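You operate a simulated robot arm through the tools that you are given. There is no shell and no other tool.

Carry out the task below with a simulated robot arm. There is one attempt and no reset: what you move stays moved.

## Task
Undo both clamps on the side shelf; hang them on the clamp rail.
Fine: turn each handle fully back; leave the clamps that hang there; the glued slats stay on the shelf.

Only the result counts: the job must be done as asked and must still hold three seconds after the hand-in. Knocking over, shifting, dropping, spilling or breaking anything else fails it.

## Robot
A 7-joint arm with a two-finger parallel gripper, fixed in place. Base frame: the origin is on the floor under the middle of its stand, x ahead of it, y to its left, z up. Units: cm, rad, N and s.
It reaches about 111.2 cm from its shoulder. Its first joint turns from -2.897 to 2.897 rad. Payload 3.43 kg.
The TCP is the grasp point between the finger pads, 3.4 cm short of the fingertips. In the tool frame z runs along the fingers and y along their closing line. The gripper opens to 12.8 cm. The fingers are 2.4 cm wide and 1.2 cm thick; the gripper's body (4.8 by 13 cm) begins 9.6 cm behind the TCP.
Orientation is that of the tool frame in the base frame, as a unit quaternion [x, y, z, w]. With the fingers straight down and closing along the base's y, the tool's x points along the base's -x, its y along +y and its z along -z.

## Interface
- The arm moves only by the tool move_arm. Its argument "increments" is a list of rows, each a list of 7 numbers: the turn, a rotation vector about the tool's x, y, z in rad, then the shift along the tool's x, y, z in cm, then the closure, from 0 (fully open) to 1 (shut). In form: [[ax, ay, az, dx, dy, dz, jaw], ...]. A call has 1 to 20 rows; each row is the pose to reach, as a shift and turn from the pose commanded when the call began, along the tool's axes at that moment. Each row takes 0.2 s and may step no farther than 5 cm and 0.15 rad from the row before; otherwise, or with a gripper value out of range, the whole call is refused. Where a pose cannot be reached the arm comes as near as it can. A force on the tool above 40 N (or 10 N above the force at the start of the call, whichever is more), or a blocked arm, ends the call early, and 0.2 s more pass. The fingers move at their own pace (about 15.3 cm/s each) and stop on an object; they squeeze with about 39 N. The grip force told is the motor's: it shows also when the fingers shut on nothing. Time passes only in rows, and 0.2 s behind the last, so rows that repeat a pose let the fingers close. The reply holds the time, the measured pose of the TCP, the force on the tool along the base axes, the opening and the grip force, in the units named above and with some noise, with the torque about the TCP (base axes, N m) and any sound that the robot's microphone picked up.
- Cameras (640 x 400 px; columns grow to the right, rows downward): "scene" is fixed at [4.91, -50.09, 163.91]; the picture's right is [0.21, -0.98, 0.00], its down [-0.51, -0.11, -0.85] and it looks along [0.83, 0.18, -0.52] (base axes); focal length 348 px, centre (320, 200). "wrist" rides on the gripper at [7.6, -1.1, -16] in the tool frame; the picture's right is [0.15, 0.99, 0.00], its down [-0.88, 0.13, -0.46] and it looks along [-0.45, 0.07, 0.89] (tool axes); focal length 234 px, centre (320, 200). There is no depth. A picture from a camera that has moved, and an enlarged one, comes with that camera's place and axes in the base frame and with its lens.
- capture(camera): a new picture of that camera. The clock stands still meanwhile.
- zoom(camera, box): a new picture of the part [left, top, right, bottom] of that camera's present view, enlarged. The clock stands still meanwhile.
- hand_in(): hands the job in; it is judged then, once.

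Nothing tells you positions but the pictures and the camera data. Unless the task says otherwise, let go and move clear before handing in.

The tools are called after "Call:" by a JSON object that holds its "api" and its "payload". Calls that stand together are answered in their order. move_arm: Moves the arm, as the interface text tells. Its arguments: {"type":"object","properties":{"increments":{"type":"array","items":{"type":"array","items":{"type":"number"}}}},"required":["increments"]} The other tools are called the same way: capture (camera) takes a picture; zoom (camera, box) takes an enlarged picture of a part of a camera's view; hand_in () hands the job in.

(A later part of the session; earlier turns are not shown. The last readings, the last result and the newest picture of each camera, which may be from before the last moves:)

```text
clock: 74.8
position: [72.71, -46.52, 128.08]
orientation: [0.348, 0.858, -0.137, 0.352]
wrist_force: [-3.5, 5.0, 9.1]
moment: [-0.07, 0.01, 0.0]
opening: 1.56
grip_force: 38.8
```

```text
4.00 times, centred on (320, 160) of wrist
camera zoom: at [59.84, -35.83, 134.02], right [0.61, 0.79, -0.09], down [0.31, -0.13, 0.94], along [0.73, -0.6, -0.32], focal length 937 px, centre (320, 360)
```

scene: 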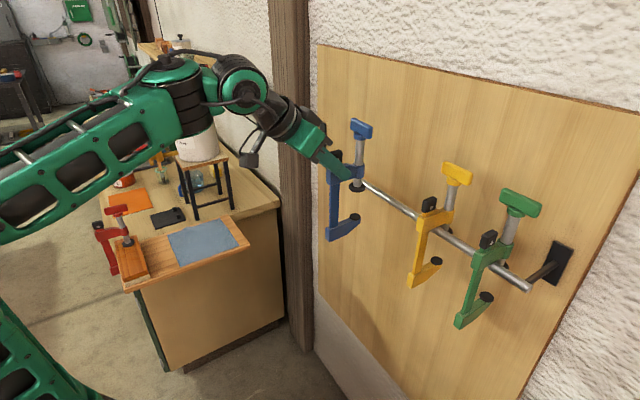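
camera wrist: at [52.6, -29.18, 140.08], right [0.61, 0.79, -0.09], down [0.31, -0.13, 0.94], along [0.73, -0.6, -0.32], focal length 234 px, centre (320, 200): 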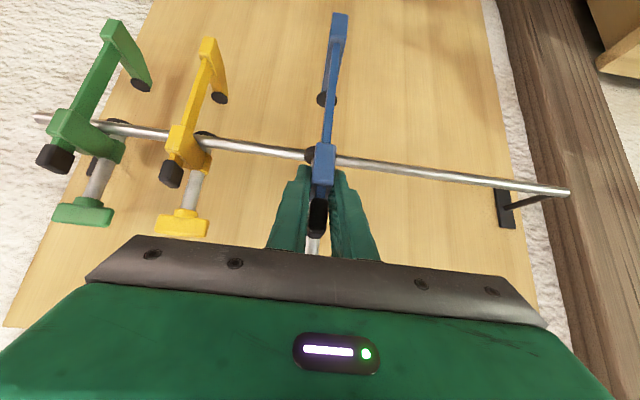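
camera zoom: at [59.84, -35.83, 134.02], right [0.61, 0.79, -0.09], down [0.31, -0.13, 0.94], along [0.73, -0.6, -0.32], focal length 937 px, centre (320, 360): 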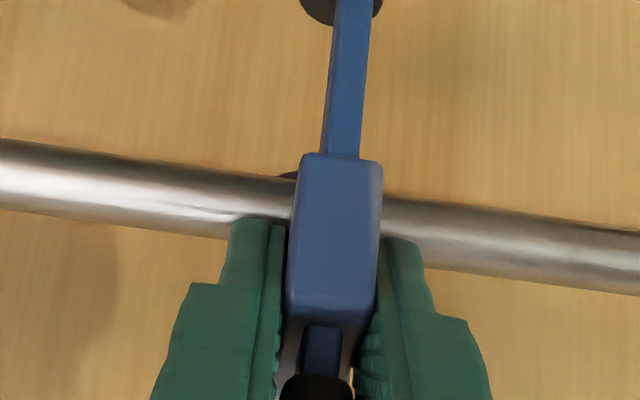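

Call:
{"api": "move_arm", "payload": {"increments": [[0, 0, 0, 0, 0, 0, 0.95], [0, 0, 0, 0, 0, 0, 0.86], [0, 0, 0, 0, 0, 0, 0.82], [0, 0, 0, 0, 0, 0, 0.82]]}}

Call:
{"api": "zoom", "payload": {"camera": "scene", "box": [320, 130, 416, 230]}}

Call:
{"api": "zoom", "payload": {"camera": "wrist", "box": [240, 110, 400, 210]}}

```text
clock: 75.8
position: [72.66, -46.52, 128.06]
orientation: [0.348, 0.857, -0.137, 0.354]
wrist_force: [0.7, -0.1, -0.4]
moment: [0.01, -0.01, -0.01]
opening: 2.31
grip_force: 0.0
```

```text
4.00 times, centred on (368, 180) of scene
camera zoom: at [4.91, -50.09, 163.91], right [0.21, -0.98, 0.0], down [-0.51, -0.11, -0.85], along [0.83, 0.18, -0.52], focal length 1390 px, centre (128, 280)
```

zoom: 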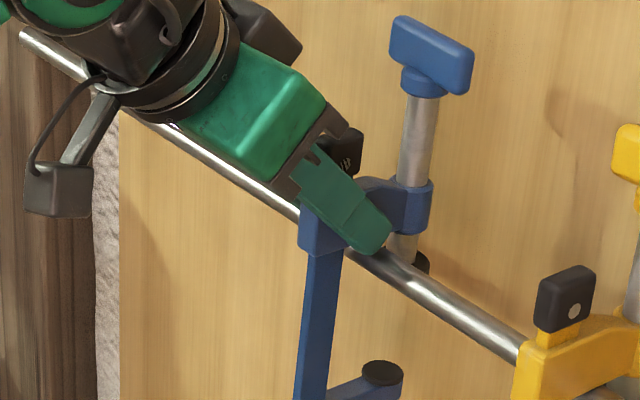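

```text
4.00 times, centred on (320, 160) of wrist
camera zoom: at [59.88, -35.89, 134.04], right [0.61, 0.79, -0.09], down [0.3, -0.13, 0.94], along [0.73, -0.6, -0.32], focal length 937 px, centre (320, 360)
```

zoom: 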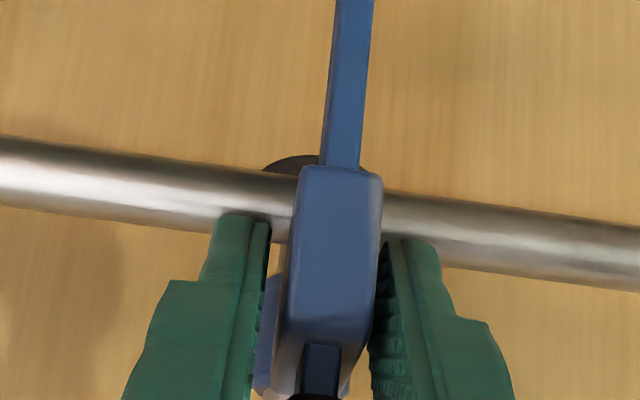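

The blue clamp hangs on the rail by itself with no force on the hand. I'll open wider and back out along the finger direction.

Call:
{"api": "move_arm", "payload": {"increments": [[0, 0, 0, 0, 0, 0, 0.7], [0, 0, 0, 0, 0, 0, 0.6], [0, 0, 0, 0, 0, 0, 0.6], [0, 0, 0, 0, 0, -1, 0.6], [0, 0, 0, 0, 0, -3, 0.6], [0, 0, 0, 0, 0, -6, 0.6], [0, 0, 0, 0, 0, -9, 0.6], [0, 0, 0, 0, 0, -12, 0.6]]}}

Call:
{"api": "capture", "payload": {"camera": "scene"}}

Call:
{"api": "zoom", "payload": {"camera": "scene", "box": [310, 110, 440, 240]}}

Call:
{"api": "capture", "payload": {"camera": "wrist"}}

```text
clock: 77.6
position: [66.63, -40.52, 136.62]
orientation: [0.349, 0.857, -0.137, 0.353]
wrist_force: [0.6, -1.0, 0.0]
moment: [-0.01, 0.01, 0.04]
opening: 5.11
grip_force: 0.1
```

```text
taken
```

scene: 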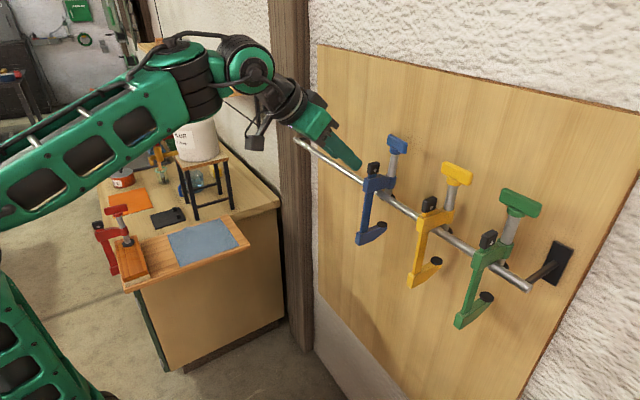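

```text
3.08 times, centred on (375, 175) of scene
camera zoom: at [4.91, -50.09, 163.91], right [0.21, -0.98, 0.0], down [-0.51, -0.11, -0.85], along [0.83, 0.18, -0.52], focal length 1069 px, centre (151, 277)
```

zoom: 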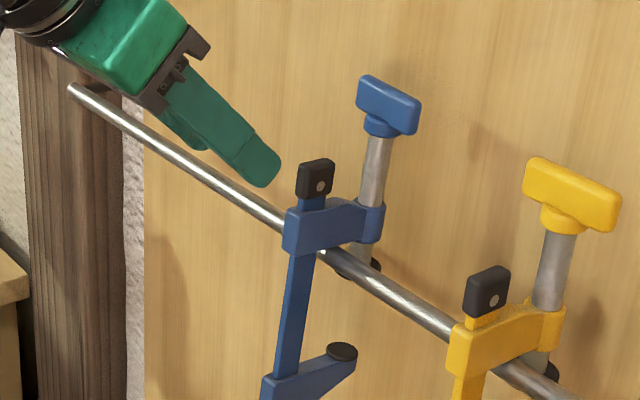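

```text
taken
camera wrist: at [53.74, -29.94, 142.61], right [0.61, 0.79, -0.09], down [0.31, -0.13, 0.94], along [0.73, -0.6, -0.32], focal length 234 px, centre (320, 200)
```

wrist: 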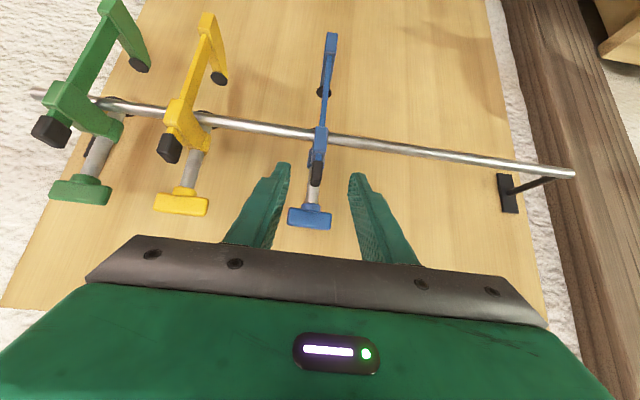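

Blue hangs like its neighbours, with its handle fully back. Now for the red clamp: I'll carry the empty hand back across the front.

Call:
{"api": "move_arm", "payload": {"increments": [[-0.016, 0, -0.017, 1.5, 2.8, -0.95, 0.5], [-0.033, 0.001, -0.033, 3.3, 6.2, -2.05, 0.45], [-0.049, 0.001, -0.05, 5.0, 9.5, -3.1, 0.45], [-0.065, 0.001, -0.066, 6.7, 12.7, -4.15, 0.45], [-0.081, 0.001, -0.083, 8.4, 15.9, -5.2, 0.45], [-0.098, 0.002, -0.099, 10.1, 19.1, -6.25, 0.45], [-0.114, 0.002, -0.116, 11.8, 22.3, -7.3, 0.45], [-0.13, 0.002, -0.132, 13.5, 25.5, -8.35, 0.45], [-0.1464, 0.0024, -0.1489, 15.07, 28.46, -9.31, 0.45]]}}

Call:
{"api": "capture", "payload": {"camera": "wrist"}}

```text
clock: 79.6
position: [73.63, -8.27, 133.15]
orientation: [0.257, 0.889, -0.099, 0.365]
wrist_force: [-0.3, 0.3, 0.0]
moment: [0.04, 0.0, 0.03]
opening: 7.03
grip_force: 0.0
```

```text
taken
camera wrist: at [58.88, -0.56, 139.12], right [0.44, 0.9, -0.09], down [0.32, -0.06, 0.94], along [0.84, -0.44, -0.32], focal length 234 px, centre (320, 200)
```

wrist: 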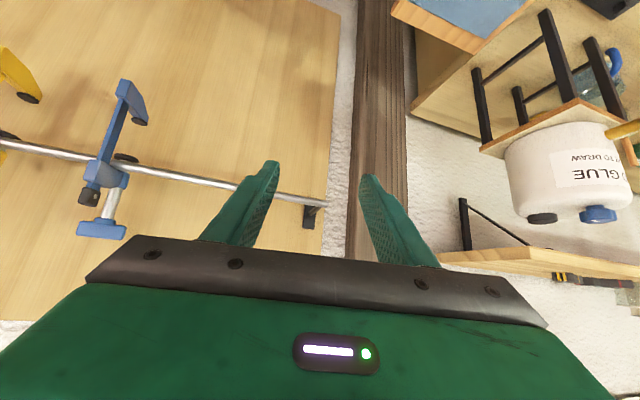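

I'll now move over the red handle while pitching the fingers back to straight down with the closing line across the red T.

Call:
{"api": "move_arm", "payload": {"increments": [[0.0115, 0.07, 0.025, 1.9, 3.1, 0, 0.45], [0.023, 0.14, 0.05, 4.0, 6.5, 0.05, 0.45], [0.0345, 0.21, 0.0755, 6.0, 9.8, 0.07, 0.45], [0.046, 0.28, 0.101, 8.0, 13.0, 0.09, 0.45], [0.0575, 0.35, 0.126, 10.0, 16.3, 0.11, 0.45], [0.069, 0.42, 0.151, 12.0, 19.5, 0.14, 0.45], [0.0805, 0.49, 0.177, 14.0, 22.8, 0.16, 0.45], [0.092, 0.56, 0.202, 16.0, 26.0, 0.18, 0.45], [0.1035, 0.63, 0.227, 18.0, 29.3, 0.2, 0.45], [0.115, 0.7, 0.253, 20.0, 32.5, 0.23, 0.45], [0.1263, 0.7682, 0.2775, 21.96, 35.74, 0.25, 0.45]]}}

Call:
{"api": "capture", "payload": {"camera": "wrist"}}

Call:
{"api": "zoom", "payload": {"camera": "scene", "box": [0, 60, 260, 320]}}

```text
clock: 82.0
position: [79.85, 30.67, 118.02]
orientation: [0.415, 0.91, 0.001, 0.0]
wrist_force: [-1.0, -0.6, 0.9]
moment: [0.05, -0.06, 0.0]
opening: 7.03
grip_force: 0.1
```

```text
taken
camera wrist: at [74.02, 35.56, 133.88], right [0.65, 0.76, 0.0], down [0.68, -0.58, 0.46], along [0.35, -0.3, -0.89], focal length 234 px, centre (320, 200)
```

wrist: 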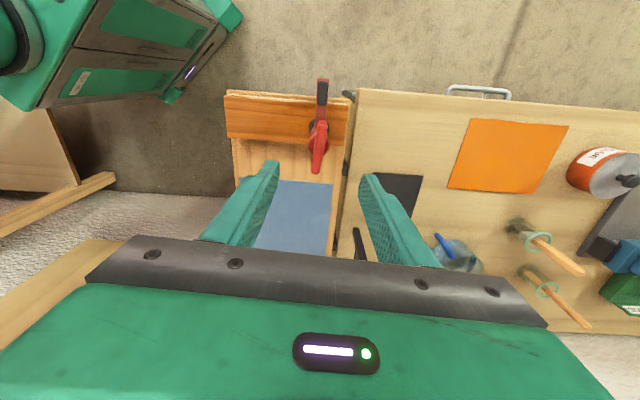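

```text
1.54 times, centred on (130, 190) of scene
camera zoom: at [4.91, -50.09, 163.91], right [0.21, -0.98, 0.0], down [-0.51, -0.11, -0.85], along [0.83, 0.18, -0.52], focal length 535 px, centre (612, 215)
```

zoom: 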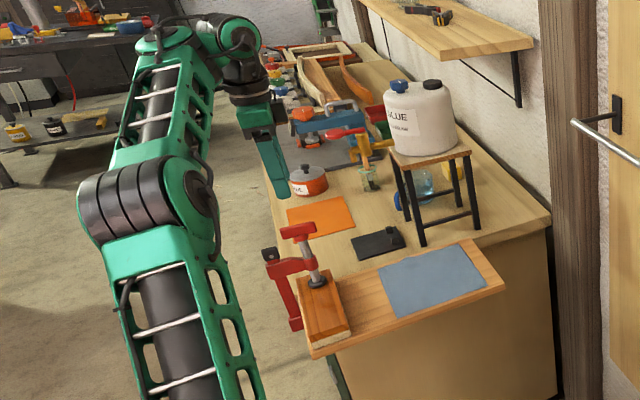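

Right above the red handle. A quick zoom to check alignment, then descend and grip.

Call:
{"api": "zoom", "payload": {"camera": "wrist", "box": [240, 70, 400, 170]}}

Call:
{"api": "move_arm", "payload": {"increments": [[0, 0, 0, 0, 0, 3, 0.45], [0, 0, 0, 0, 0, 6, 0.45], [0, 0, 0, 0, 0, 8, 0.45], [0, 0, 0, 0, 0, 9.3, 0.45], [0, 0, 0, 0, 0, 9.9, 0.45]]}}

Call:
{"api": "zoom", "payload": {"camera": "wrist", "box": [240, 110, 400, 210]}}

Call:
{"api": "zoom", "payload": {"camera": "scene", "box": [75, 180, 195, 260]}}

```text
4.00 times, centred on (320, 120) of wrist
camera zoom: at [74.02, 35.56, 133.88], right [0.65, 0.76, 0.0], down [0.68, -0.58, 0.46], along [0.35, -0.3, -0.89], focal length 937 px, centre (320, 520)
```

zoom: 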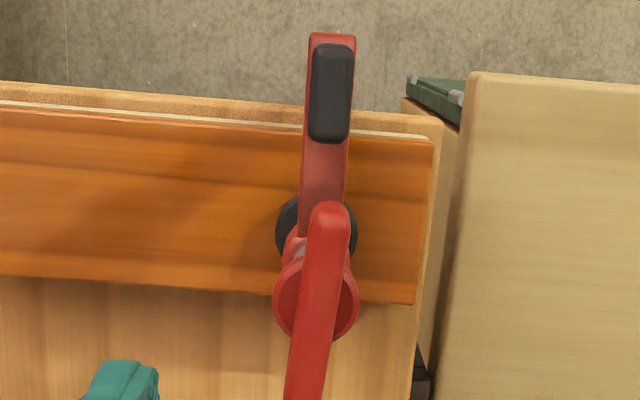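

```text
clock: 83.2
position: [79.79, 30.47, 108.08]
orientation: [0.414, 0.91, 0.0, 0.001]
wrist_force: [-0.4, -0.8, -0.8]
moment: [0.01, 0.05, -0.03]
opening: 7.04
grip_force: 0.1
```

```text
4.00 times, centred on (320, 160) of wrist
camera zoom: at [73.93, 35.51, 123.96], right [0.65, 0.76, 0.0], down [0.68, -0.58, 0.46], along [0.35, -0.3, -0.89], focal length 937 px, centre (320, 360)
```

zoom: 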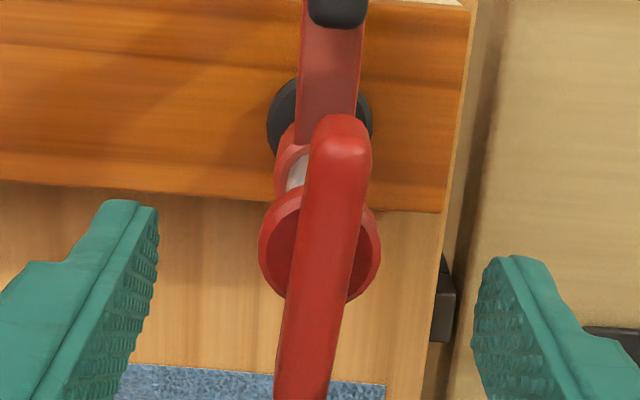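

```text
5.00 times, centred on (135, 220) of scene
camera zoom: at [4.91, -50.09, 163.91], right [0.21, -0.98, 0.0], down [-0.51, -0.11, -0.85], along [0.83, 0.18, -0.52], focal length 1738 px, centre (1245, 100)
```

zoom: 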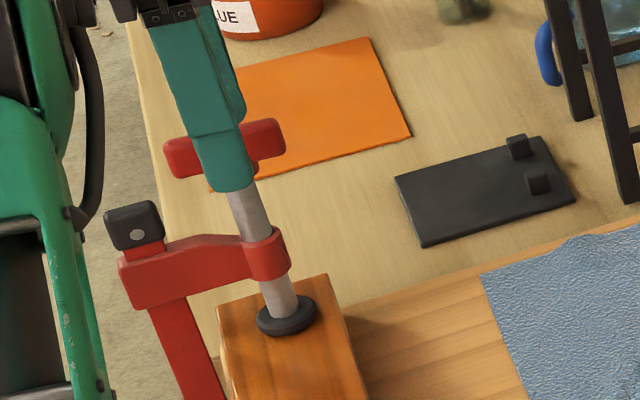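

Call:
{"api": "move_arm", "payload": {"increments": [[0, 0, 0, 0, 0, 0, 0.7], [0, 0, 0, 0, 0, 0, 1], [0, 0, 0, 0, 0, 0, 1], [0, 0, 0, 0, 0, 0, 1]]}}

Call:
{"api": "zoom", "payload": {"camera": "wrist", "box": [240, 110, 400, 210]}}

```text
clock: 84.2
position: [79.81, 30.51, 108.09]
orientation: [0.414, 0.91, 0.0, 0.0]
wrist_force: [0.2, -0.9, 0.6]
moment: [-0.12, 0.01, 0.03]
opening: 1.11
grip_force: 39.4
```

```text
4.00 times, centred on (320, 160) of wrist
camera zoom: at [73.92, 35.52, 123.97], right [0.65, 0.76, 0.0], down [0.68, -0.58, 0.46], along [0.35, -0.3, -0.89], focal length 937 px, centre (320, 360)
```

zoom: 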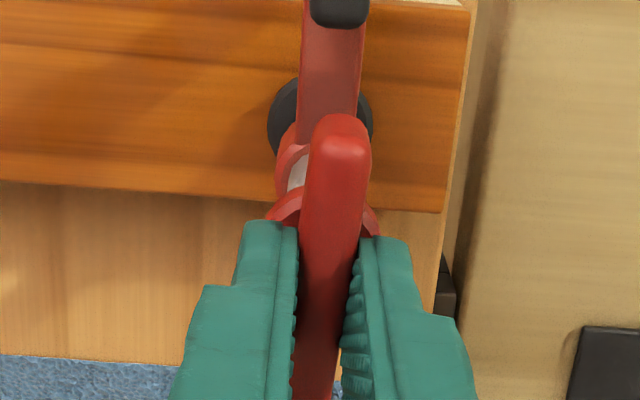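

Red T gripped. I'll turn it counter-clockwise, rising about 0.63 cm/rad along with the screw.

Call:
{"api": "move_arm", "payload": {"increments": [[0, 0, -0.08, 0, 0, -0.06, 1], [0, 0, -0.16, 0, 0, -0.11, 1], [0, 0, -0.24, 0, 0, -0.16, 1], [0, 0, -0.32, 0, 0, -0.21, 1], [0, 0, -0.4, 0, 0, -0.26, 1], [0, 0, -0.48, 0, 0, -0.31, 1], [0, 0, -0.56, 0, 0, -0.36, 1], [0, 0, -0.64, 0, 0, -0.41, 1]]}}

Call:
{"api": "move_arm", "payload": {"increments": [[0, 0, -0.08, 0, 0, -0.05, 1], [0, 0, -0.16, 0, 0, -0.1, 1], [0, 0, -0.24, 0, 0, -0.15, 1], [0, 0, -0.32, 0, 0, -0.2, 1], [0, 0, -0.4, 0, 0, -0.25, 1], [0, 0, -0.48, 0, 0, -0.3, 1], [0, 0, -0.56, 0, 0, -0.35, 1]]}}

Call:
{"api": "zoom", "payload": {"camera": "wrist", "box": [240, 110, 400, 210]}}

Call:
{"api": "zoom", "payload": {"camera": "scene", "box": [80, 200, 180, 300]}}

```text
clock: 86.0
position: [79.73, 30.43, 108.63]
orientation: [0.105, 0.994, 0.0, 0.001]
wrist_force: [4.1, 2.1, 3.7]
moment: [0.05, -0.96, -0.04]
opening: 1.07
grip_force: 39.2
```

```text
clock: 87.6
position: [79.78, 30.47, 108.93]
orientation: [-0.173, 0.985, 0.0, 0.0]
wrist_force: [4.8, 2.6, 13.1]
moment: [0.53, -1.01, -0.07]
opening: 1.11
grip_force: 39.1
```

```text
4.00 times, centred on (320, 160) of wrist
camera zoom: at [72.91, 26.88, 124.73], right [-0.47, 0.88, 0.0], down [0.78, 0.42, 0.46], along [0.4, 0.22, -0.89], focal length 937 px, centre (320, 360)
```

zoom: 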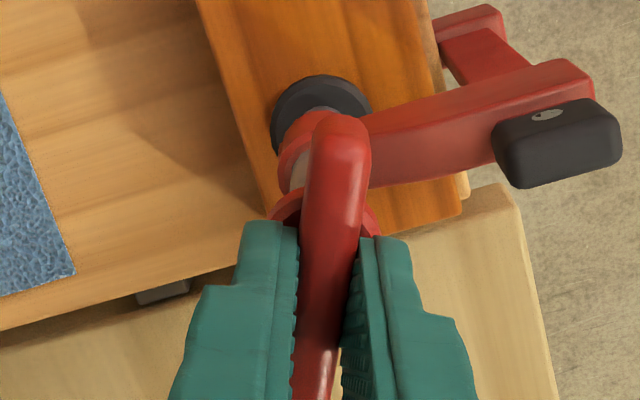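

```text
4.00 times, centred on (130, 250) of scene
camera zoom: at [4.91, -50.09, 163.91], right [0.21, -0.98, 0.0], down [-0.51, -0.11, -0.85], along [0.83, 0.18, -0.52], focal length 1390 px, centre (1080, 0)
```

zoom: 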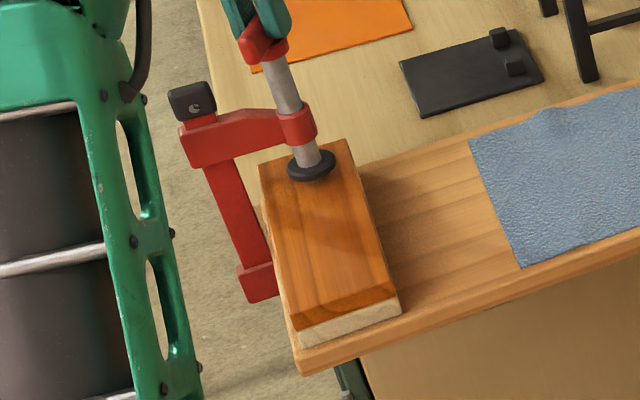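

69° turned with the body still fixed. I'll continue in smaller steps to find the back stop.

Call:
{"api": "move_arm", "payload": {"increments": [[0, 0, -0.06, 0, 0, -0.05, 1], [0, 0, -0.12, 0, 0, -0.1, 1], [0, 0, -0.18, 0, 0, -0.14, 1], [0, 0, -0.24, 0, 0, -0.18, 1], [0, 0, -0.3, 0, 0, -0.22, 1]]}}

Call:
{"api": "zoom", "payload": {"camera": "wrist", "box": [240, 110, 400, 210]}}

Call:
{"api": "zoom", "payload": {"camera": "scene", "box": [80, 200, 180, 300]}}

```text
clock: 88.8
position: [79.82, 30.57, 109.08]
orientation: [-0.318, 0.948, 0.0, -0.001]
wrist_force: [-1.2, 0.9, -1.5]
moment: [0.06, 0.14, 0.04]
opening: 1.12
grip_force: 38.8
```

```text
4.00 times, centred on (320, 160) of wrist
camera zoom: at [74.32, 25.05, 124.88], right [-0.71, 0.7, 0.0], down [0.62, 0.64, 0.45], along [0.32, 0.32, -0.89], focal length 937 px, centre (320, 360)
```

zoom: 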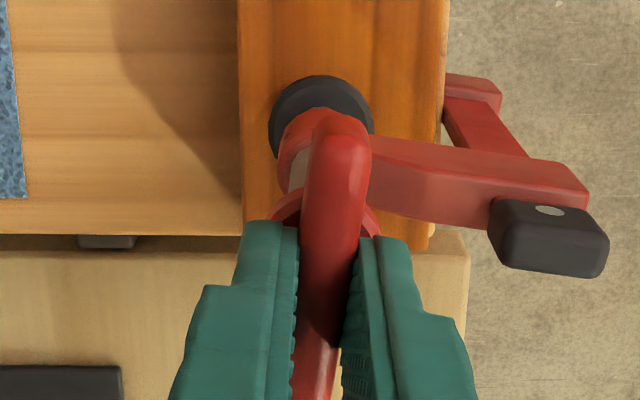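

```text
4.00 times, centred on (130, 250) of scene
camera zoom: at [4.91, -50.09, 163.91], right [0.21, -0.98, 0.0], down [-0.51, -0.11, -0.85], along [0.83, 0.18, -0.52], focal length 1390 px, centre (1080, 0)
```

zoom: 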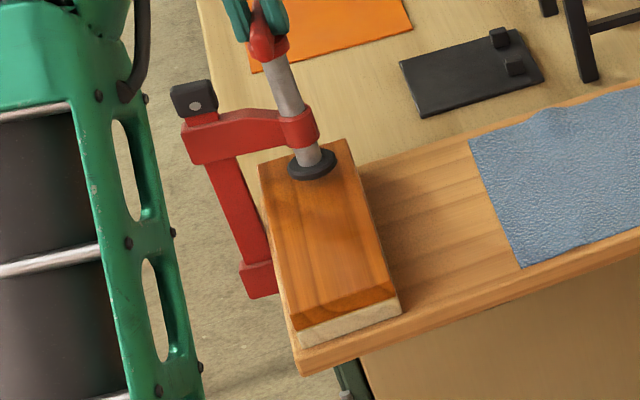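

About 86° turned and the clamp seems to have come loose. I'll turn a bit further to be sure the stop is reached (the body should then follow).

Call:
{"api": "move_arm", "payload": {"increments": [[0, 0, -0.05, 0, 0, 0, 1], [0, 0, -0.1, 0, 0, 0, 1], [0, 0, -0.15, 0, 0, 0, 1], [0, 0, -0.2, 0, 0, 0, 1]]}}

Call:
{"api": "zoom", "payload": {"camera": "wrist", "box": [240, 110, 400, 210]}}

Call:
{"api": "zoom", "payload": {"camera": "scene", "box": [80, 200, 180, 300]}}

```text
clock: 89.8
position: [79.73, 30.48, 109.12]
orientation: [-0.412, 0.911, 0.0, 0.0]
wrist_force: [-0.3, 0.9, -0.4]
moment: [0.16, -0.02, -0.06]
opening: 1.08
grip_force: 39.5
```

```text
4.00 times, centred on (320, 160) of wrist
camera zoom: at [75.55, 24.05, 124.9], right [-0.84, 0.54, 0.0], down [0.48, 0.75, 0.46], along [0.25, 0.38, -0.89], focal length 937 px, centre (320, 360)
```

zoom: 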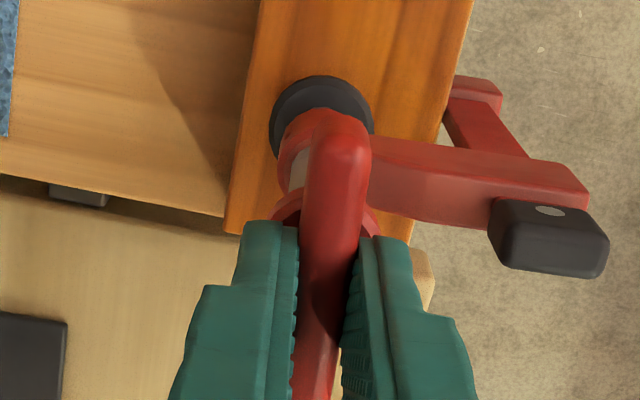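

```text
4.00 times, centred on (130, 250) of scene
camera zoom: at [4.91, -50.09, 163.91], right [0.21, -0.98, 0.0], down [-0.51, -0.11, -0.85], along [0.83, 0.18, -0.52], focal length 1390 px, centre (1080, 0)
```

zoom: 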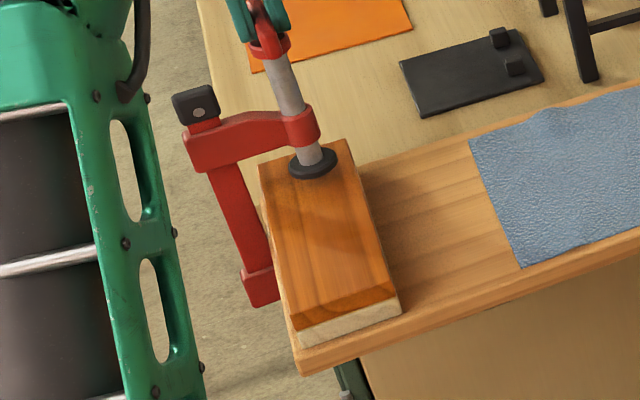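

The body now follows the handle. To make sure the red handle truly sits at its stop, I'll let the bar lean lightly against the shelf edge as with the blue one and watch the torque.

Call:
{"api": "move_arm", "payload": {"increments": [[0, 0, -0.06, 0, 0, 0, 1], [0, 0, -0.12, 0, 0, 0, 1], [0, 0, -0.18, 0, 0, 0, 1], [0, 0, -0.24, 0, 0, 0, 1]]}}

Call:
{"api": "zoom", "payload": {"camera": "wrist", "box": [240, 110, 400, 210]}}

Call:
{"api": "zoom", "payload": {"camera": "scene", "box": [80, 200, 180, 300]}}

```text
clock: 90.8
position: [79.9, 30.48, 109.05]
orientation: [-0.517, 0.856, -0.001, 0.0]
wrist_force: [-1.8, 3.4, 0.0]
moment: [0.86, 0.29, -0.17]
opening: 1.14
grip_force: 39.1
```

```text
4.00 times, centred on (320, 160) of wrist
camera zoom: at [77.2, 23.27, 124.91], right [-0.94, 0.33, 0.0], down [0.29, 0.84, 0.46], along [0.15, 0.43, -0.89], focal length 937 px, centre (320, 360)
```

zoom: 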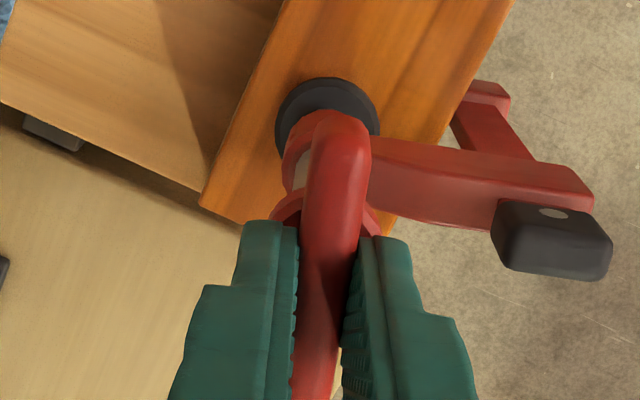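

```text
4.00 times, centred on (130, 250) of scene
camera zoom: at [4.91, -50.09, 163.91], right [0.21, -0.98, 0.0], down [-0.51, -0.11, -0.85], along [0.83, 0.18, -0.52], focal length 1390 px, centre (1080, 0)
```

zoom: 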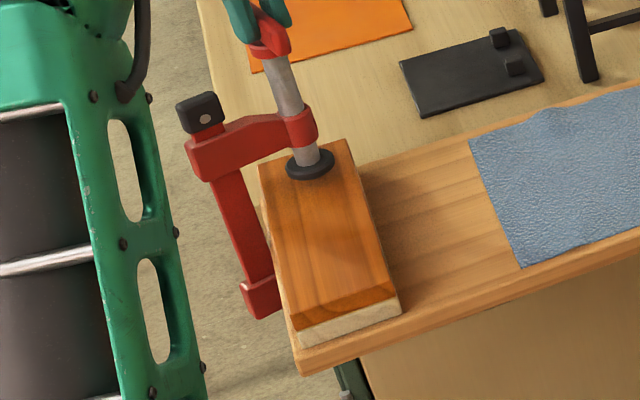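

Call:
{"api": "move_arm", "payload": {"increments": [[0, 0, -0.05, 0, 0, 0, 1], [0, 0, -0.1, 0, 0, 0, 1], [0, 0, -0.15, 0, 0, 0, 1]]}}

Call:
{"api": "zoom", "payload": {"camera": "wrist", "box": [240, 110, 400, 210]}}

Call:
{"api": "zoom", "payload": {"camera": "scene", "box": [80, 200, 180, 300]}}

```text
clock: 91.6
position: [79.79, 30.45, 109.07]
orientation: [-0.579, 0.815, 0.0, 0.0]
wrist_force: [-3.5, 6.4, -0.7]
moment: [1.26, 0.42, -0.25]
opening: 1.14
grip_force: 39.0
```

```text
4.00 times, centred on (320, 160) of wrist
camera zoom: at [78.29, 22.97, 124.97], right [-0.98, 0.19, 0.0], down [0.17, 0.87, 0.46], along [0.09, 0.45, -0.89], focal length 937 px, centre (320, 360)
```

zoom: 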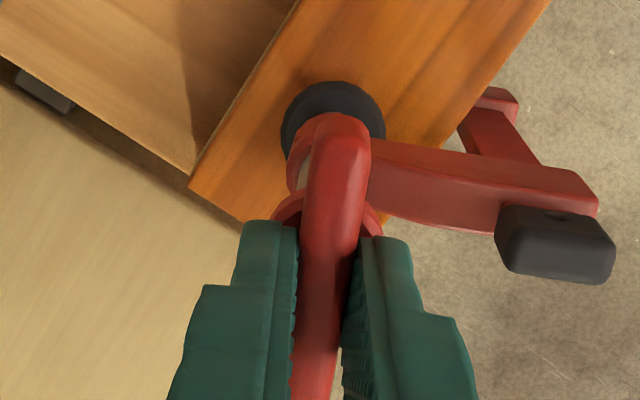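

```text
4.00 times, centred on (130, 250) of scene
camera zoom: at [4.91, -50.09, 163.91], right [0.21, -0.98, 0.0], down [-0.51, -0.11, -0.85], along [0.83, 0.18, -0.52], focal length 1390 px, centre (1080, 0)
```

zoom: 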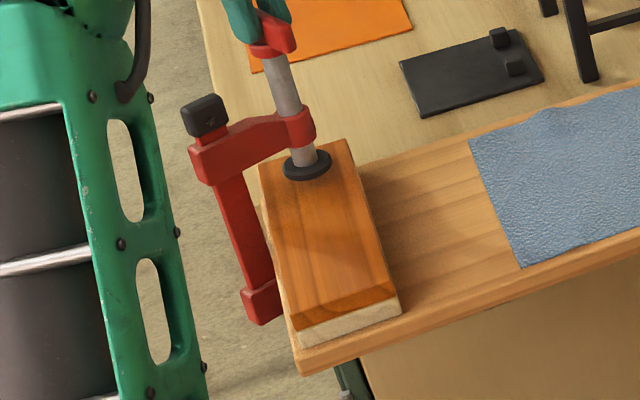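

Call:
{"api": "move_arm", "payload": {"increments": [[0, 0, -0.04, 0, 0, 0, 1], [0, 0, -0.08, 0, 0, 0, 1], [0, 0, -0.1, 0, 0, 0, 1]]}}

Call:
{"api": "zoom", "payload": {"camera": "wrist", "box": [240, 110, 400, 210]}}

```text
clock: 92.4
position: [79.7, 30.47, 109.08]
orientation: [-0.621, 0.784, 0.001, 0.0]
wrist_force: [-3.3, 5.8, 0.2]
moment: [1.2, 0.54, -0.26]
opening: 1.18
grip_force: 39.4
```

```text
4.00 times, centred on (320, 160) of wrist
camera zoom: at [79.01, 22.83, 124.91], right [-1.0, 0.09, 0.0], down [0.08, 0.89, 0.46], along [0.04, 0.45, -0.89], focal length 937 px, centre (320, 360)
```

zoom: 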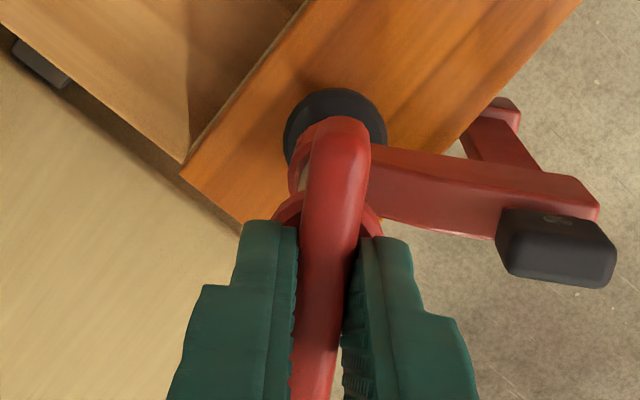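

Lateral force stays at about 7 N and the joint holds 0.26 Nm without slipping (it turned with under 0.1 Nm before), so the red handle is at its stop too. I'll turn back so the arm squares with the shelf end.

Call:
{"api": "move_arm", "payload": {"increments": [[0, 0, 0.08, 0, 0, 0, 1], [0, 0, 0.16, 0, 0, 0, 1], [0, 0, 0.24, 0, 0, 0, 1], [0, 0, 0.32, 0, 0, 0, 1], [0, 0, 0.4, 0, 0, 0, 1], [0, 0, 0.48, 0, 0, 0, 1], [0, 0, 0.56, 0, 0, 0, 1], [0, 0, 0.64, 0, 0, 0, 1]]}}

Call:
{"api": "zoom", "payload": {"camera": "wrist", "box": [240, 110, 400, 210]}}

Call:
{"api": "zoom", "payload": {"camera": "scene", "box": [80, 200, 180, 300]}}

```text
clock: 94.2
position: [79.76, 30.49, 109.16]
orientation: [-0.34, 0.94, -0.001, 0.0]
wrist_force: [-1.7, 1.9, -1.7]
moment: [0.01, 0.18, 0.03]
opening: 1.14
grip_force: 39.2
```

```text
4.00 times, centred on (320, 160) of wrist
camera zoom: at [74.59, 24.75, 124.94], right [-0.75, 0.67, 0.0], down [0.59, 0.66, 0.46], along [0.3, 0.34, -0.89], focal length 937 px, centre (320, 360)
```

zoom: 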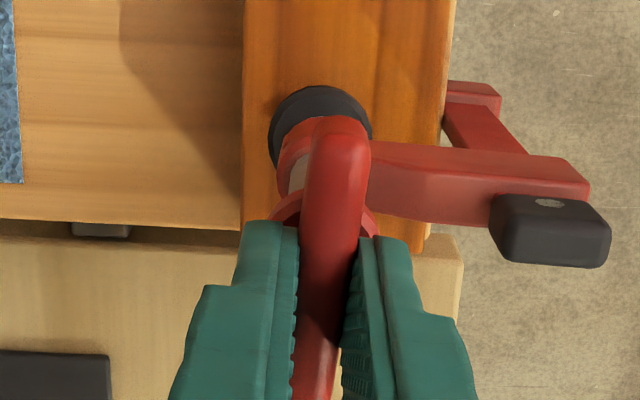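

```text
4.00 times, centred on (130, 250) of scene
camera zoom: at [4.91, -50.09, 163.91], right [0.21, -0.98, 0.0], down [-0.51, -0.11, -0.85], along [0.83, 0.18, -0.52], focal length 1390 px, centre (1080, 0)
```

zoom: 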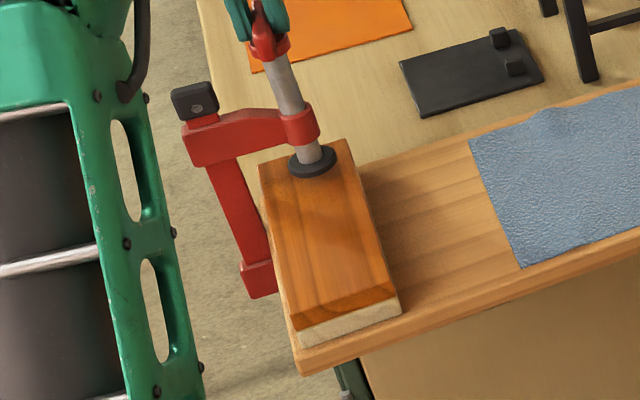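

The arm is square again, but the view hints that the T may have slipped back a few degrees relative to the body while the bar rubbed on the shelf edge. I'll compare precisely with the hanging clamps' T angles.

Call:
{"api": "zoom", "payload": {"camera": "scene", "box": [365, 125, 429, 165]}}

Call:
{"api": "zoom", "payload": {"camera": "scene", "box": [425, 155, 489, 195]}}

Call:
{"api": "zoom", "payload": {"camera": "scene", "box": [485, 180, 549, 220]}}

Call:
{"api": "zoom", "payload": {"camera": "scene", "box": [345, 130, 445, 260]}}

```text
10.00 times, centred on (397, 145) of scene
camera zoom: at [4.91, -50.09, 163.91], right [0.21, -0.98, 0.0], down [-0.51, -0.11, -0.85], along [0.83, 0.18, -0.52], focal length 3475 px, centre (-450, 750)
```

zoom: 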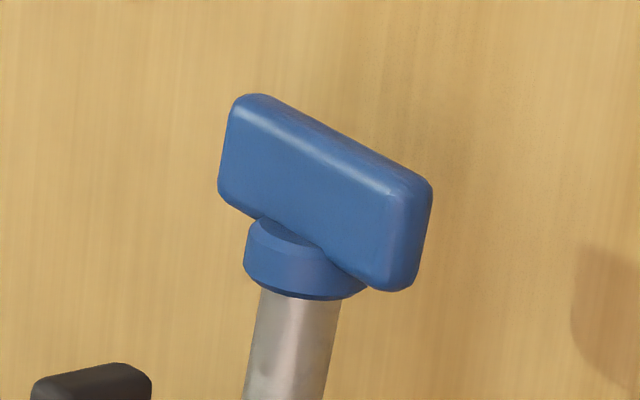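

```text
10.00 times, centred on (457, 175) of scene
camera zoom: at [4.91, -50.09, 163.91], right [0.21, -0.98, 0.0], down [-0.51, -0.11, -0.85], along [0.83, 0.18, -0.52], focal length 3475 px, centre (-1050, 450)
```

zoom: 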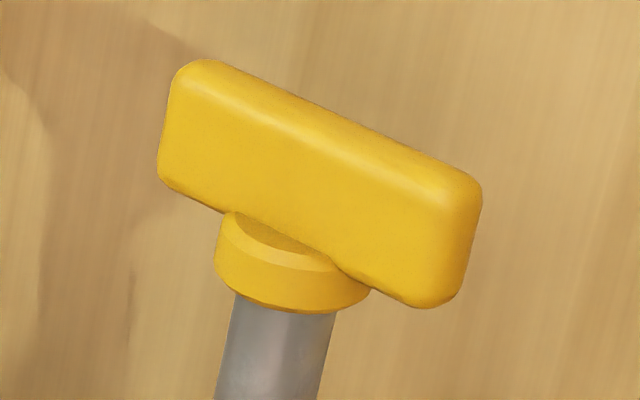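

```text
10.00 times, centred on (517, 200) of scene
camera zoom: at [4.91, -50.09, 163.91], right [0.21, -0.98, 0.0], down [-0.51, -0.11, -0.85], along [0.83, 0.18, -0.52], focal length 3475 px, centre (-1650, 200)
```

zoom: 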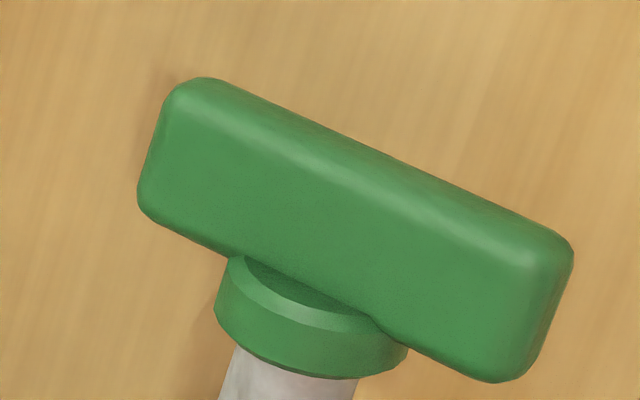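

```text
3.08 times, centred on (395, 195) of scene
camera zoom: at [4.91, -50.09, 163.91], right [0.21, -0.98, 0.0], down [-0.51, -0.11, -0.85], along [0.83, 0.18, -0.52], focal length 1069 px, centre (89, 215)
```

zoom: 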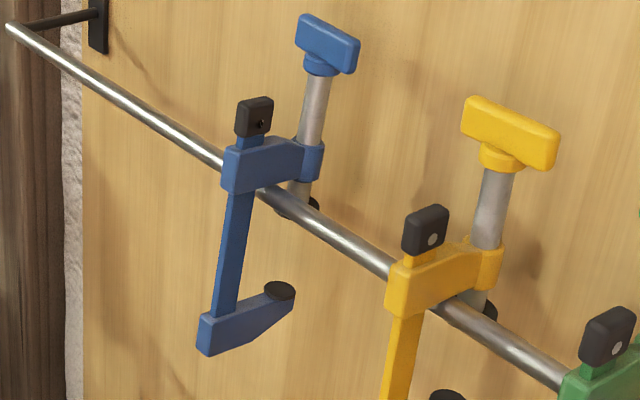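

The T angles look close to those of the hanging ones, within a few degrees. To judge precisely I'll zoom at the bodies of the hung blue and yellow clamps.

Call:
{"api": "zoom", "payload": {"camera": "scene", "box": [355, 155, 419, 195]}}

Call:
{"api": "zoom", "payload": {"camera": "scene", "box": [410, 195, 474, 235]}}

Call:
{"api": "zoom", "payload": {"camera": "scene", "box": [345, 205, 409, 245]}}

Call:
{"api": "zoom", "payload": {"camera": "scene", "box": [395, 250, 459, 290]}}

```text
10.00 times, centred on (387, 175) of scene
camera zoom: at [4.91, -50.09, 163.91], right [0.21, -0.98, 0.0], down [-0.51, -0.11, -0.85], along [0.83, 0.18, -0.52], focal length 3475 px, centre (-350, 450)
```

zoom: 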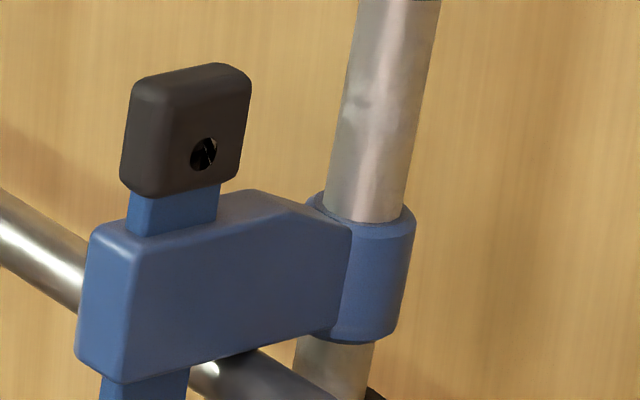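

```text
10.00 times, centred on (442, 215) of scene
camera zoom: at [4.91, -50.09, 163.91], right [0.21, -0.98, 0.0], down [-0.51, -0.11, -0.85], along [0.83, 0.18, -0.52], focal length 3475 px, centre (-900, 50)
```

zoom: 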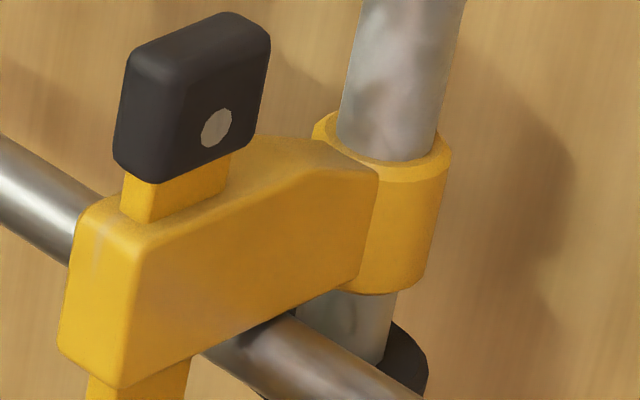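

```text
10.00 times, centred on (377, 225) of scene
camera zoom: at [4.91, -50.09, 163.91], right [0.21, -0.98, 0.0], down [-0.51, -0.11, -0.85], along [0.83, 0.18, -0.52], focal length 3475 px, centre (-250, -50)
```

zoom: 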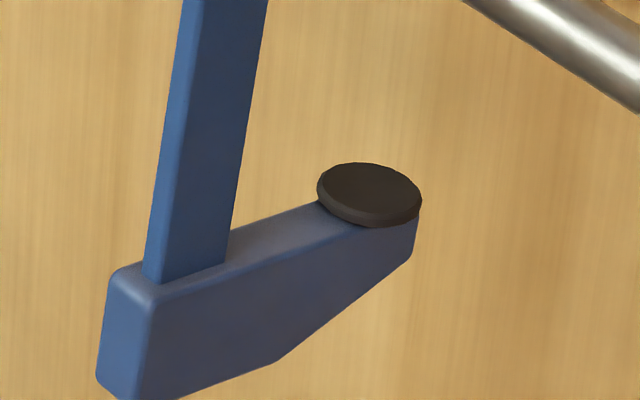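

```text
10.00 times, centred on (427, 270) of scene
camera zoom: at [4.91, -50.09, 163.91], right [0.21, -0.98, 0.0], down [-0.51, -0.11, -0.85], along [0.83, 0.18, -0.52], focal length 3475 px, centre (-750, -500)
```

zoom: 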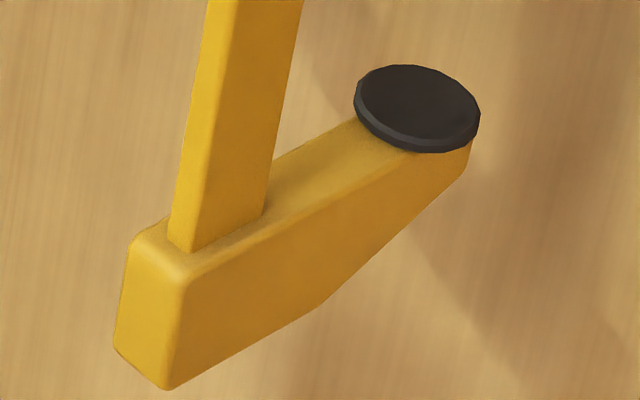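

Comparing edges in detail, the hung blue's T-to-arm angle (≈90°) equals the yellow's (≈88°), so it is fully back; red shows the same T-to-arm relation now. I'll ease red away from the shelf edge slightly and lower it to rest on the slat.

Call:
{"api": "move_arm", "payload": {"increments": [[0, 0, 0, 0.02, 0.15, 0, 1], [0, 0, 0, 0.03, 0.3, 0, 1], [0, 0, 0, 0.03, 0.3, 0, 1]]}}

Call:
{"api": "move_arm", "payload": {"increments": [[0, 0, 0, 0, 0, 0.1, 1], [0, 0, 0, 0, 0, 0.2, 1], [0, 0, 0, 0, 0, 0.2, 1]]}}

```text
clock: 95.0
position: [79.67, 30.66, 108.99]
orientation: [-0.341, 0.94, -0.001, 0.0]
wrist_force: [0.8, 0.3, 0.3]
moment: [-0.1, -0.07, -0.01]
opening: 1.14
grip_force: 38.9
```

```text
clock: 95.8
position: [79.49, 30.8, 108.81]
orientation: [-0.342, 0.94, 0.0, 0.0]
wrist_force: [-0.1, -0.1, 0.0]
moment: [-0.14, -0.06, -0.01]
opening: 1.14
grip_force: 39.1
```

Call:
{"api": "move_arm", "payload": {"increments": [[0, 0, 0, 0, 0, 0.1, 1], [0, 0, 0, 0, 0, 0.2, 1], [0, 0, 0, 0, 0, 0.2, 1]]}}

Call:
{"api": "zoom", "payload": {"camera": "scene", "box": [110, 220, 158, 250]}}

```text
clock: 96.6
position: [79.62, 30.78, 108.68]
orientation: [-0.341, 0.94, 0.0, 0.0]
wrist_force: [0.0, 0.1, 0.2]
moment: [-0.1, -0.08, 0.0]
opening: 1.12
grip_force: 38.9
```

```text
13.33 times, centred on (134, 235) of scene
camera zoom: at [4.91, -50.09, 163.91], right [0.21, -0.98, 0.0], down [-0.51, -0.11, -0.85], along [0.83, 0.18, -0.52], focal length 4634 px, centre (2800, -267)
```

zoom: 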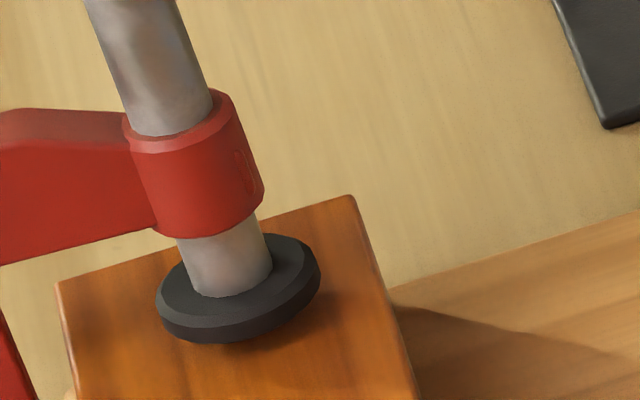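

Call:
{"api": "move_arm", "payload": {"increments": [[0, 0, 0, 0, 0, 0.1, 1], [0, 0, 0, 0, 0, 0.15, 1], [0, 0, 0, 0, 0, 0.15, 1]]}}

Call:
{"api": "move_arm", "payload": {"increments": [[0, 0, 0, 0, 0, 0.1, 1], [0, 0, 0, 0, 0, 0.15, 1], [0, 0, 0, 0, 0, 0.15, 1]]}}

```text
clock: 97.4
position: [79.59, 30.69, 108.42]
orientation: [-0.342, 0.94, 0.0, 0.0]
wrist_force: [0.4, 0.4, -0.1]
moment: [-0.12, -0.08, -0.01]
opening: 1.1
grip_force: 38.8
```

```text
clock: 98.2
position: [79.53, 30.75, 108.32]
orientation: [-0.341, 0.94, 0.0, 0.0]
wrist_force: [-0.1, 0.0, -0.9]
moment: [-0.14, -0.08, 0.01]
opening: 1.09
grip_force: 39.1
```

Call:
{"api": "move_arm", "payload": {"increments": [[0, 0, 0, 0, 0, 0.1, 1], [0, 0, 0, 0, 0, 0.1, 1]]}}

Call:
{"api": "move_arm", "payload": {"increments": [[0, 0, 0, 0, 0, 0.1, 1], [0, 0, 0, 0, 0, 0.1, 1]]}}

Call:
{"api": "zoom", "payload": {"camera": "scene", "box": [110, 220, 158, 250]}}

```text
clock: 98.8
position: [79.52, 30.77, 108.16]
orientation: [-0.342, 0.94, 0.0, 0.0]
wrist_force: [-0.2, 0.1, -0.3]
moment: [-0.12, -0.05, 0.02]
opening: 1.12
grip_force: 39.4
```

```text
clock: 99.4
position: [79.59, 30.67, 108.15]
orientation: [-0.341, 0.94, 0.0, 0.0]
wrist_force: [-0.3, -0.1, 1.0]
moment: [-0.13, -0.08, 0.01]
opening: 1.12
grip_force: 38.7
```

```text
13.33 times, centred on (134, 235) of scene
camera zoom: at [4.91, -50.09, 163.91], right [0.21, -0.98, 0.0], down [-0.51, -0.11, -0.85], along [0.83, 0.18, -0.52], focal length 4634 px, centre (2800, -267)
```

zoom: 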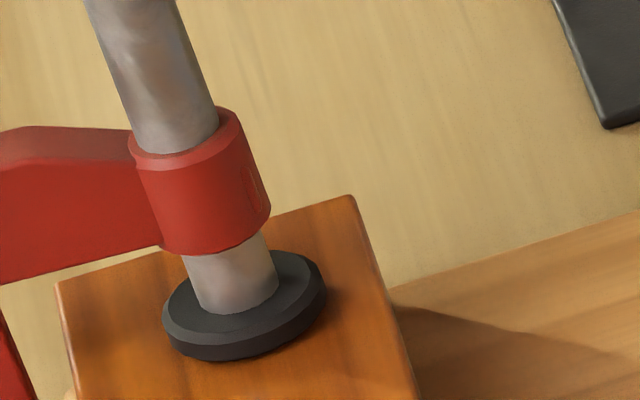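

Call:
{"api": "move_arm", "payload": {"increments": [[0, 0, 0, 0, 0, 0.08, 1], [0, 0, 0, 0, 0, 0.08, 1]]}}

Call:
{"api": "move_arm", "payload": {"increments": [[0, 0, 0, 0, 0, 0.08, 1], [0, 0, 0, 0, 0, 0.08, 1]]}}

```text
clock: 100.0
position: [79.58, 30.64, 108.19]
orientation: [-0.341, 0.94, 0.0, 0.0]
wrist_force: [-0.2, 0.5, -0.1]
moment: [-0.13, -0.08, 0.0]
opening: 1.1
grip_force: 39.0
```

```text
clock: 100.6
position: [79.58, 30.76, 108.15]
orientation: [-0.342, 0.94, 0.0, 0.001]
wrist_force: [0.2, -1.4, 3.6]
moment: [-0.33, 0.11, -0.02]
opening: 1.08
grip_force: 38.8
```

The pad has just taken the weight. I'll open slightly with the T still caged and watch it.

Call:
{"api": "move_arm", "payload": {"increments": [[0, 0, 0, 0, 0, 0, 0.9], [0, 0, 0, 0, 0, 0, 0.88], [0, 0, 0, 0, 0, 0, 0.88], [0, 0, 0, 0, 0, 0, 0.88]]}}

Call:
{"api": "zoom", "payload": {"camera": "wrist", "box": [240, 110, 400, 210]}}

Call:
{"api": "zoom", "payload": {"camera": "scene", "box": [80, 190, 180, 290]}}

```text
clock: 101.6
position: [79.51, 30.68, 108.0]
orientation: [-0.341, 0.94, 0.0, 0.0]
wrist_force: [-0.8, 0.1, -0.1]
moment: [0.01, -0.01, 0.04]
opening: 1.57
grip_force: 0.0
```

```text
4.00 times, centred on (320, 160) of wrist
camera zoom: at [74.4, 24.97, 123.87], right [-0.75, 0.67, 0.0], down [0.59, 0.66, 0.46], along [0.3, 0.34, -0.89], focal length 937 px, centre (320, 360)
```

zoom: 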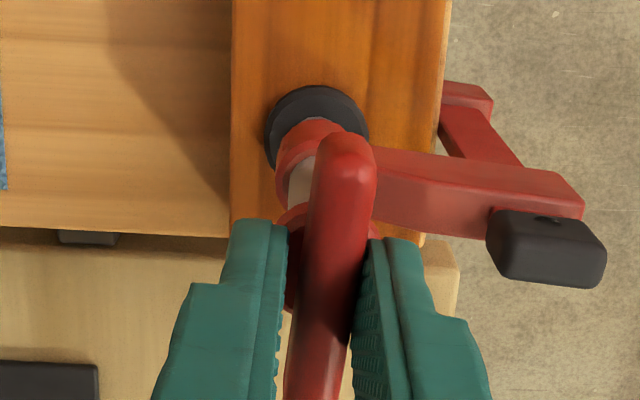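

```text
4.00 times, centred on (130, 240) of scene
camera zoom: at [4.91, -50.09, 163.91], right [0.21, -0.98, 0.0], down [-0.51, -0.11, -0.85], along [0.83, 0.18, -0.52], focal length 1390 px, centre (1080, 40)
```

zoom: 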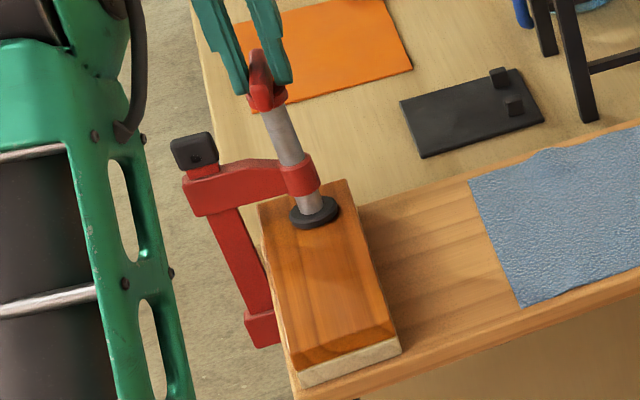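

Call:
{"api": "move_arm", "payload": {"increments": [[0, 0, 0, 0, 0, 0, 0.86], [0, 0, 0, 0, 0, 0, 0.84], [0, 0, 0, 0, 0, 0, 0.84]]}}

Call:
{"api": "zoom", "payload": {"camera": "wrist", "box": [240, 110, 400, 210]}}

Call:
{"api": "zoom", "payload": {"camera": "scene", "box": [95, 195, 159, 235]}}

```text
clock: 102.4
position: [79.65, 30.76, 107.93]
orientation: [-0.341, 0.94, -0.001, 0.001]
wrist_force: [-0.4, 0.9, -0.1]
moment: [0.03, -0.01, -0.03]
opening: 2.04
grip_force: 0.0
```

```text
4.00 times, centred on (320, 160) of wrist
camera zoom: at [74.4, 24.97, 123.87], right [-0.75, 0.67, 0.0], down [0.59, 0.66, 0.46], along [0.3, 0.34, -0.89], focal length 937 px, centre (320, 360)
```

zoom: 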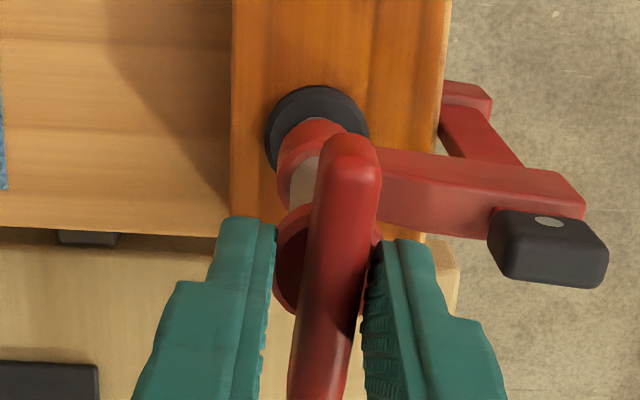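

```text
10.00 times, centred on (127, 215) of scene
camera zoom: at [4.91, -50.09, 163.91], right [0.21, -0.98, 0.0], down [-0.51, -0.11, -0.85], along [0.83, 0.18, -0.52], focal length 3475 px, centre (2250, 50)
```

zoom: 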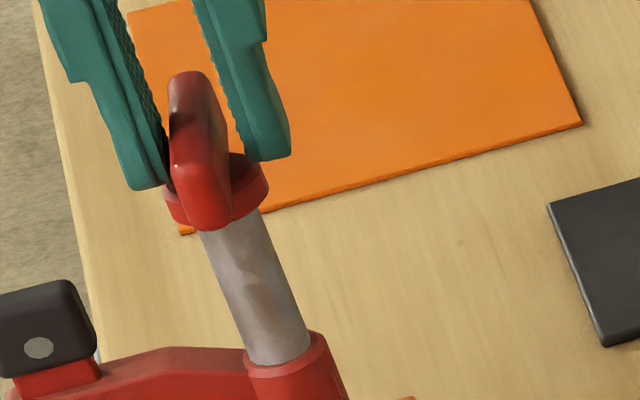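

Call:
{"api": "move_arm", "payload": {"increments": [[0, 0, 0, 0, 0, 0, 0.82], [0, 0, 0, 0, 0, 0, 0.79], [0, 0, 0, 0, 0, 0, 0.79], [0, 0, 0, 0, 0, 0, 0.79]]}}

Call:
{"api": "zoom", "payload": {"camera": "wrist", "box": [240, 110, 400, 210]}}

Call:
{"api": "zoom", "payload": {"camera": "scene", "box": [95, 195, 159, 235]}}

```text
clock: 103.4
position: [79.56, 30.84, 107.87]
orientation: [-0.341, 0.94, 0.0, 0.0]
wrist_force: [-0.3, 0.2, -0.2]
moment: [0.01, 0.02, 0.0]
opening: 2.7
grip_force: 0.0
```

```text
4.00 times, centred on (320, 160) of wrist
camera zoom: at [74.4, 24.97, 123.87], right [-0.75, 0.67, 0.0], down [0.59, 0.66, 0.46], along [0.3, 0.34, -0.89], focal length 937 px, centre (320, 360)
```

zoom: 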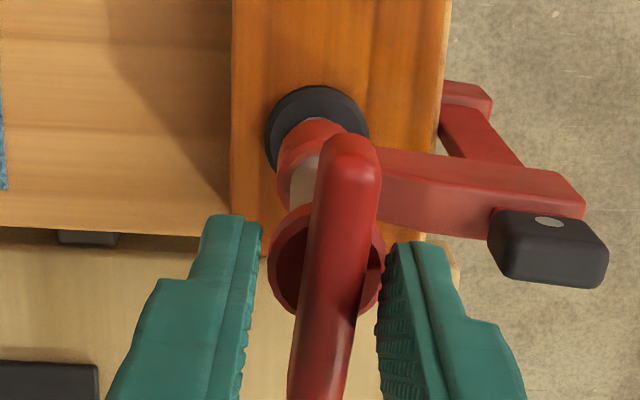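

```text
10.00 times, centred on (127, 215) of scene
camera zoom: at [4.91, -50.09, 163.91], right [0.21, -0.98, 0.0], down [-0.51, -0.11, -0.85], along [0.83, 0.18, -0.52], focal length 3475 px, centre (2250, 50)
```

zoom: 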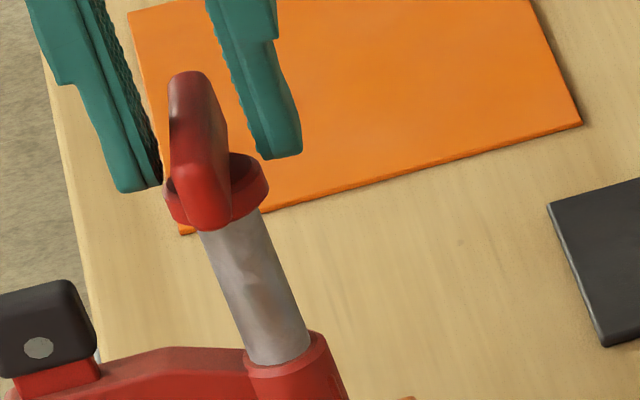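

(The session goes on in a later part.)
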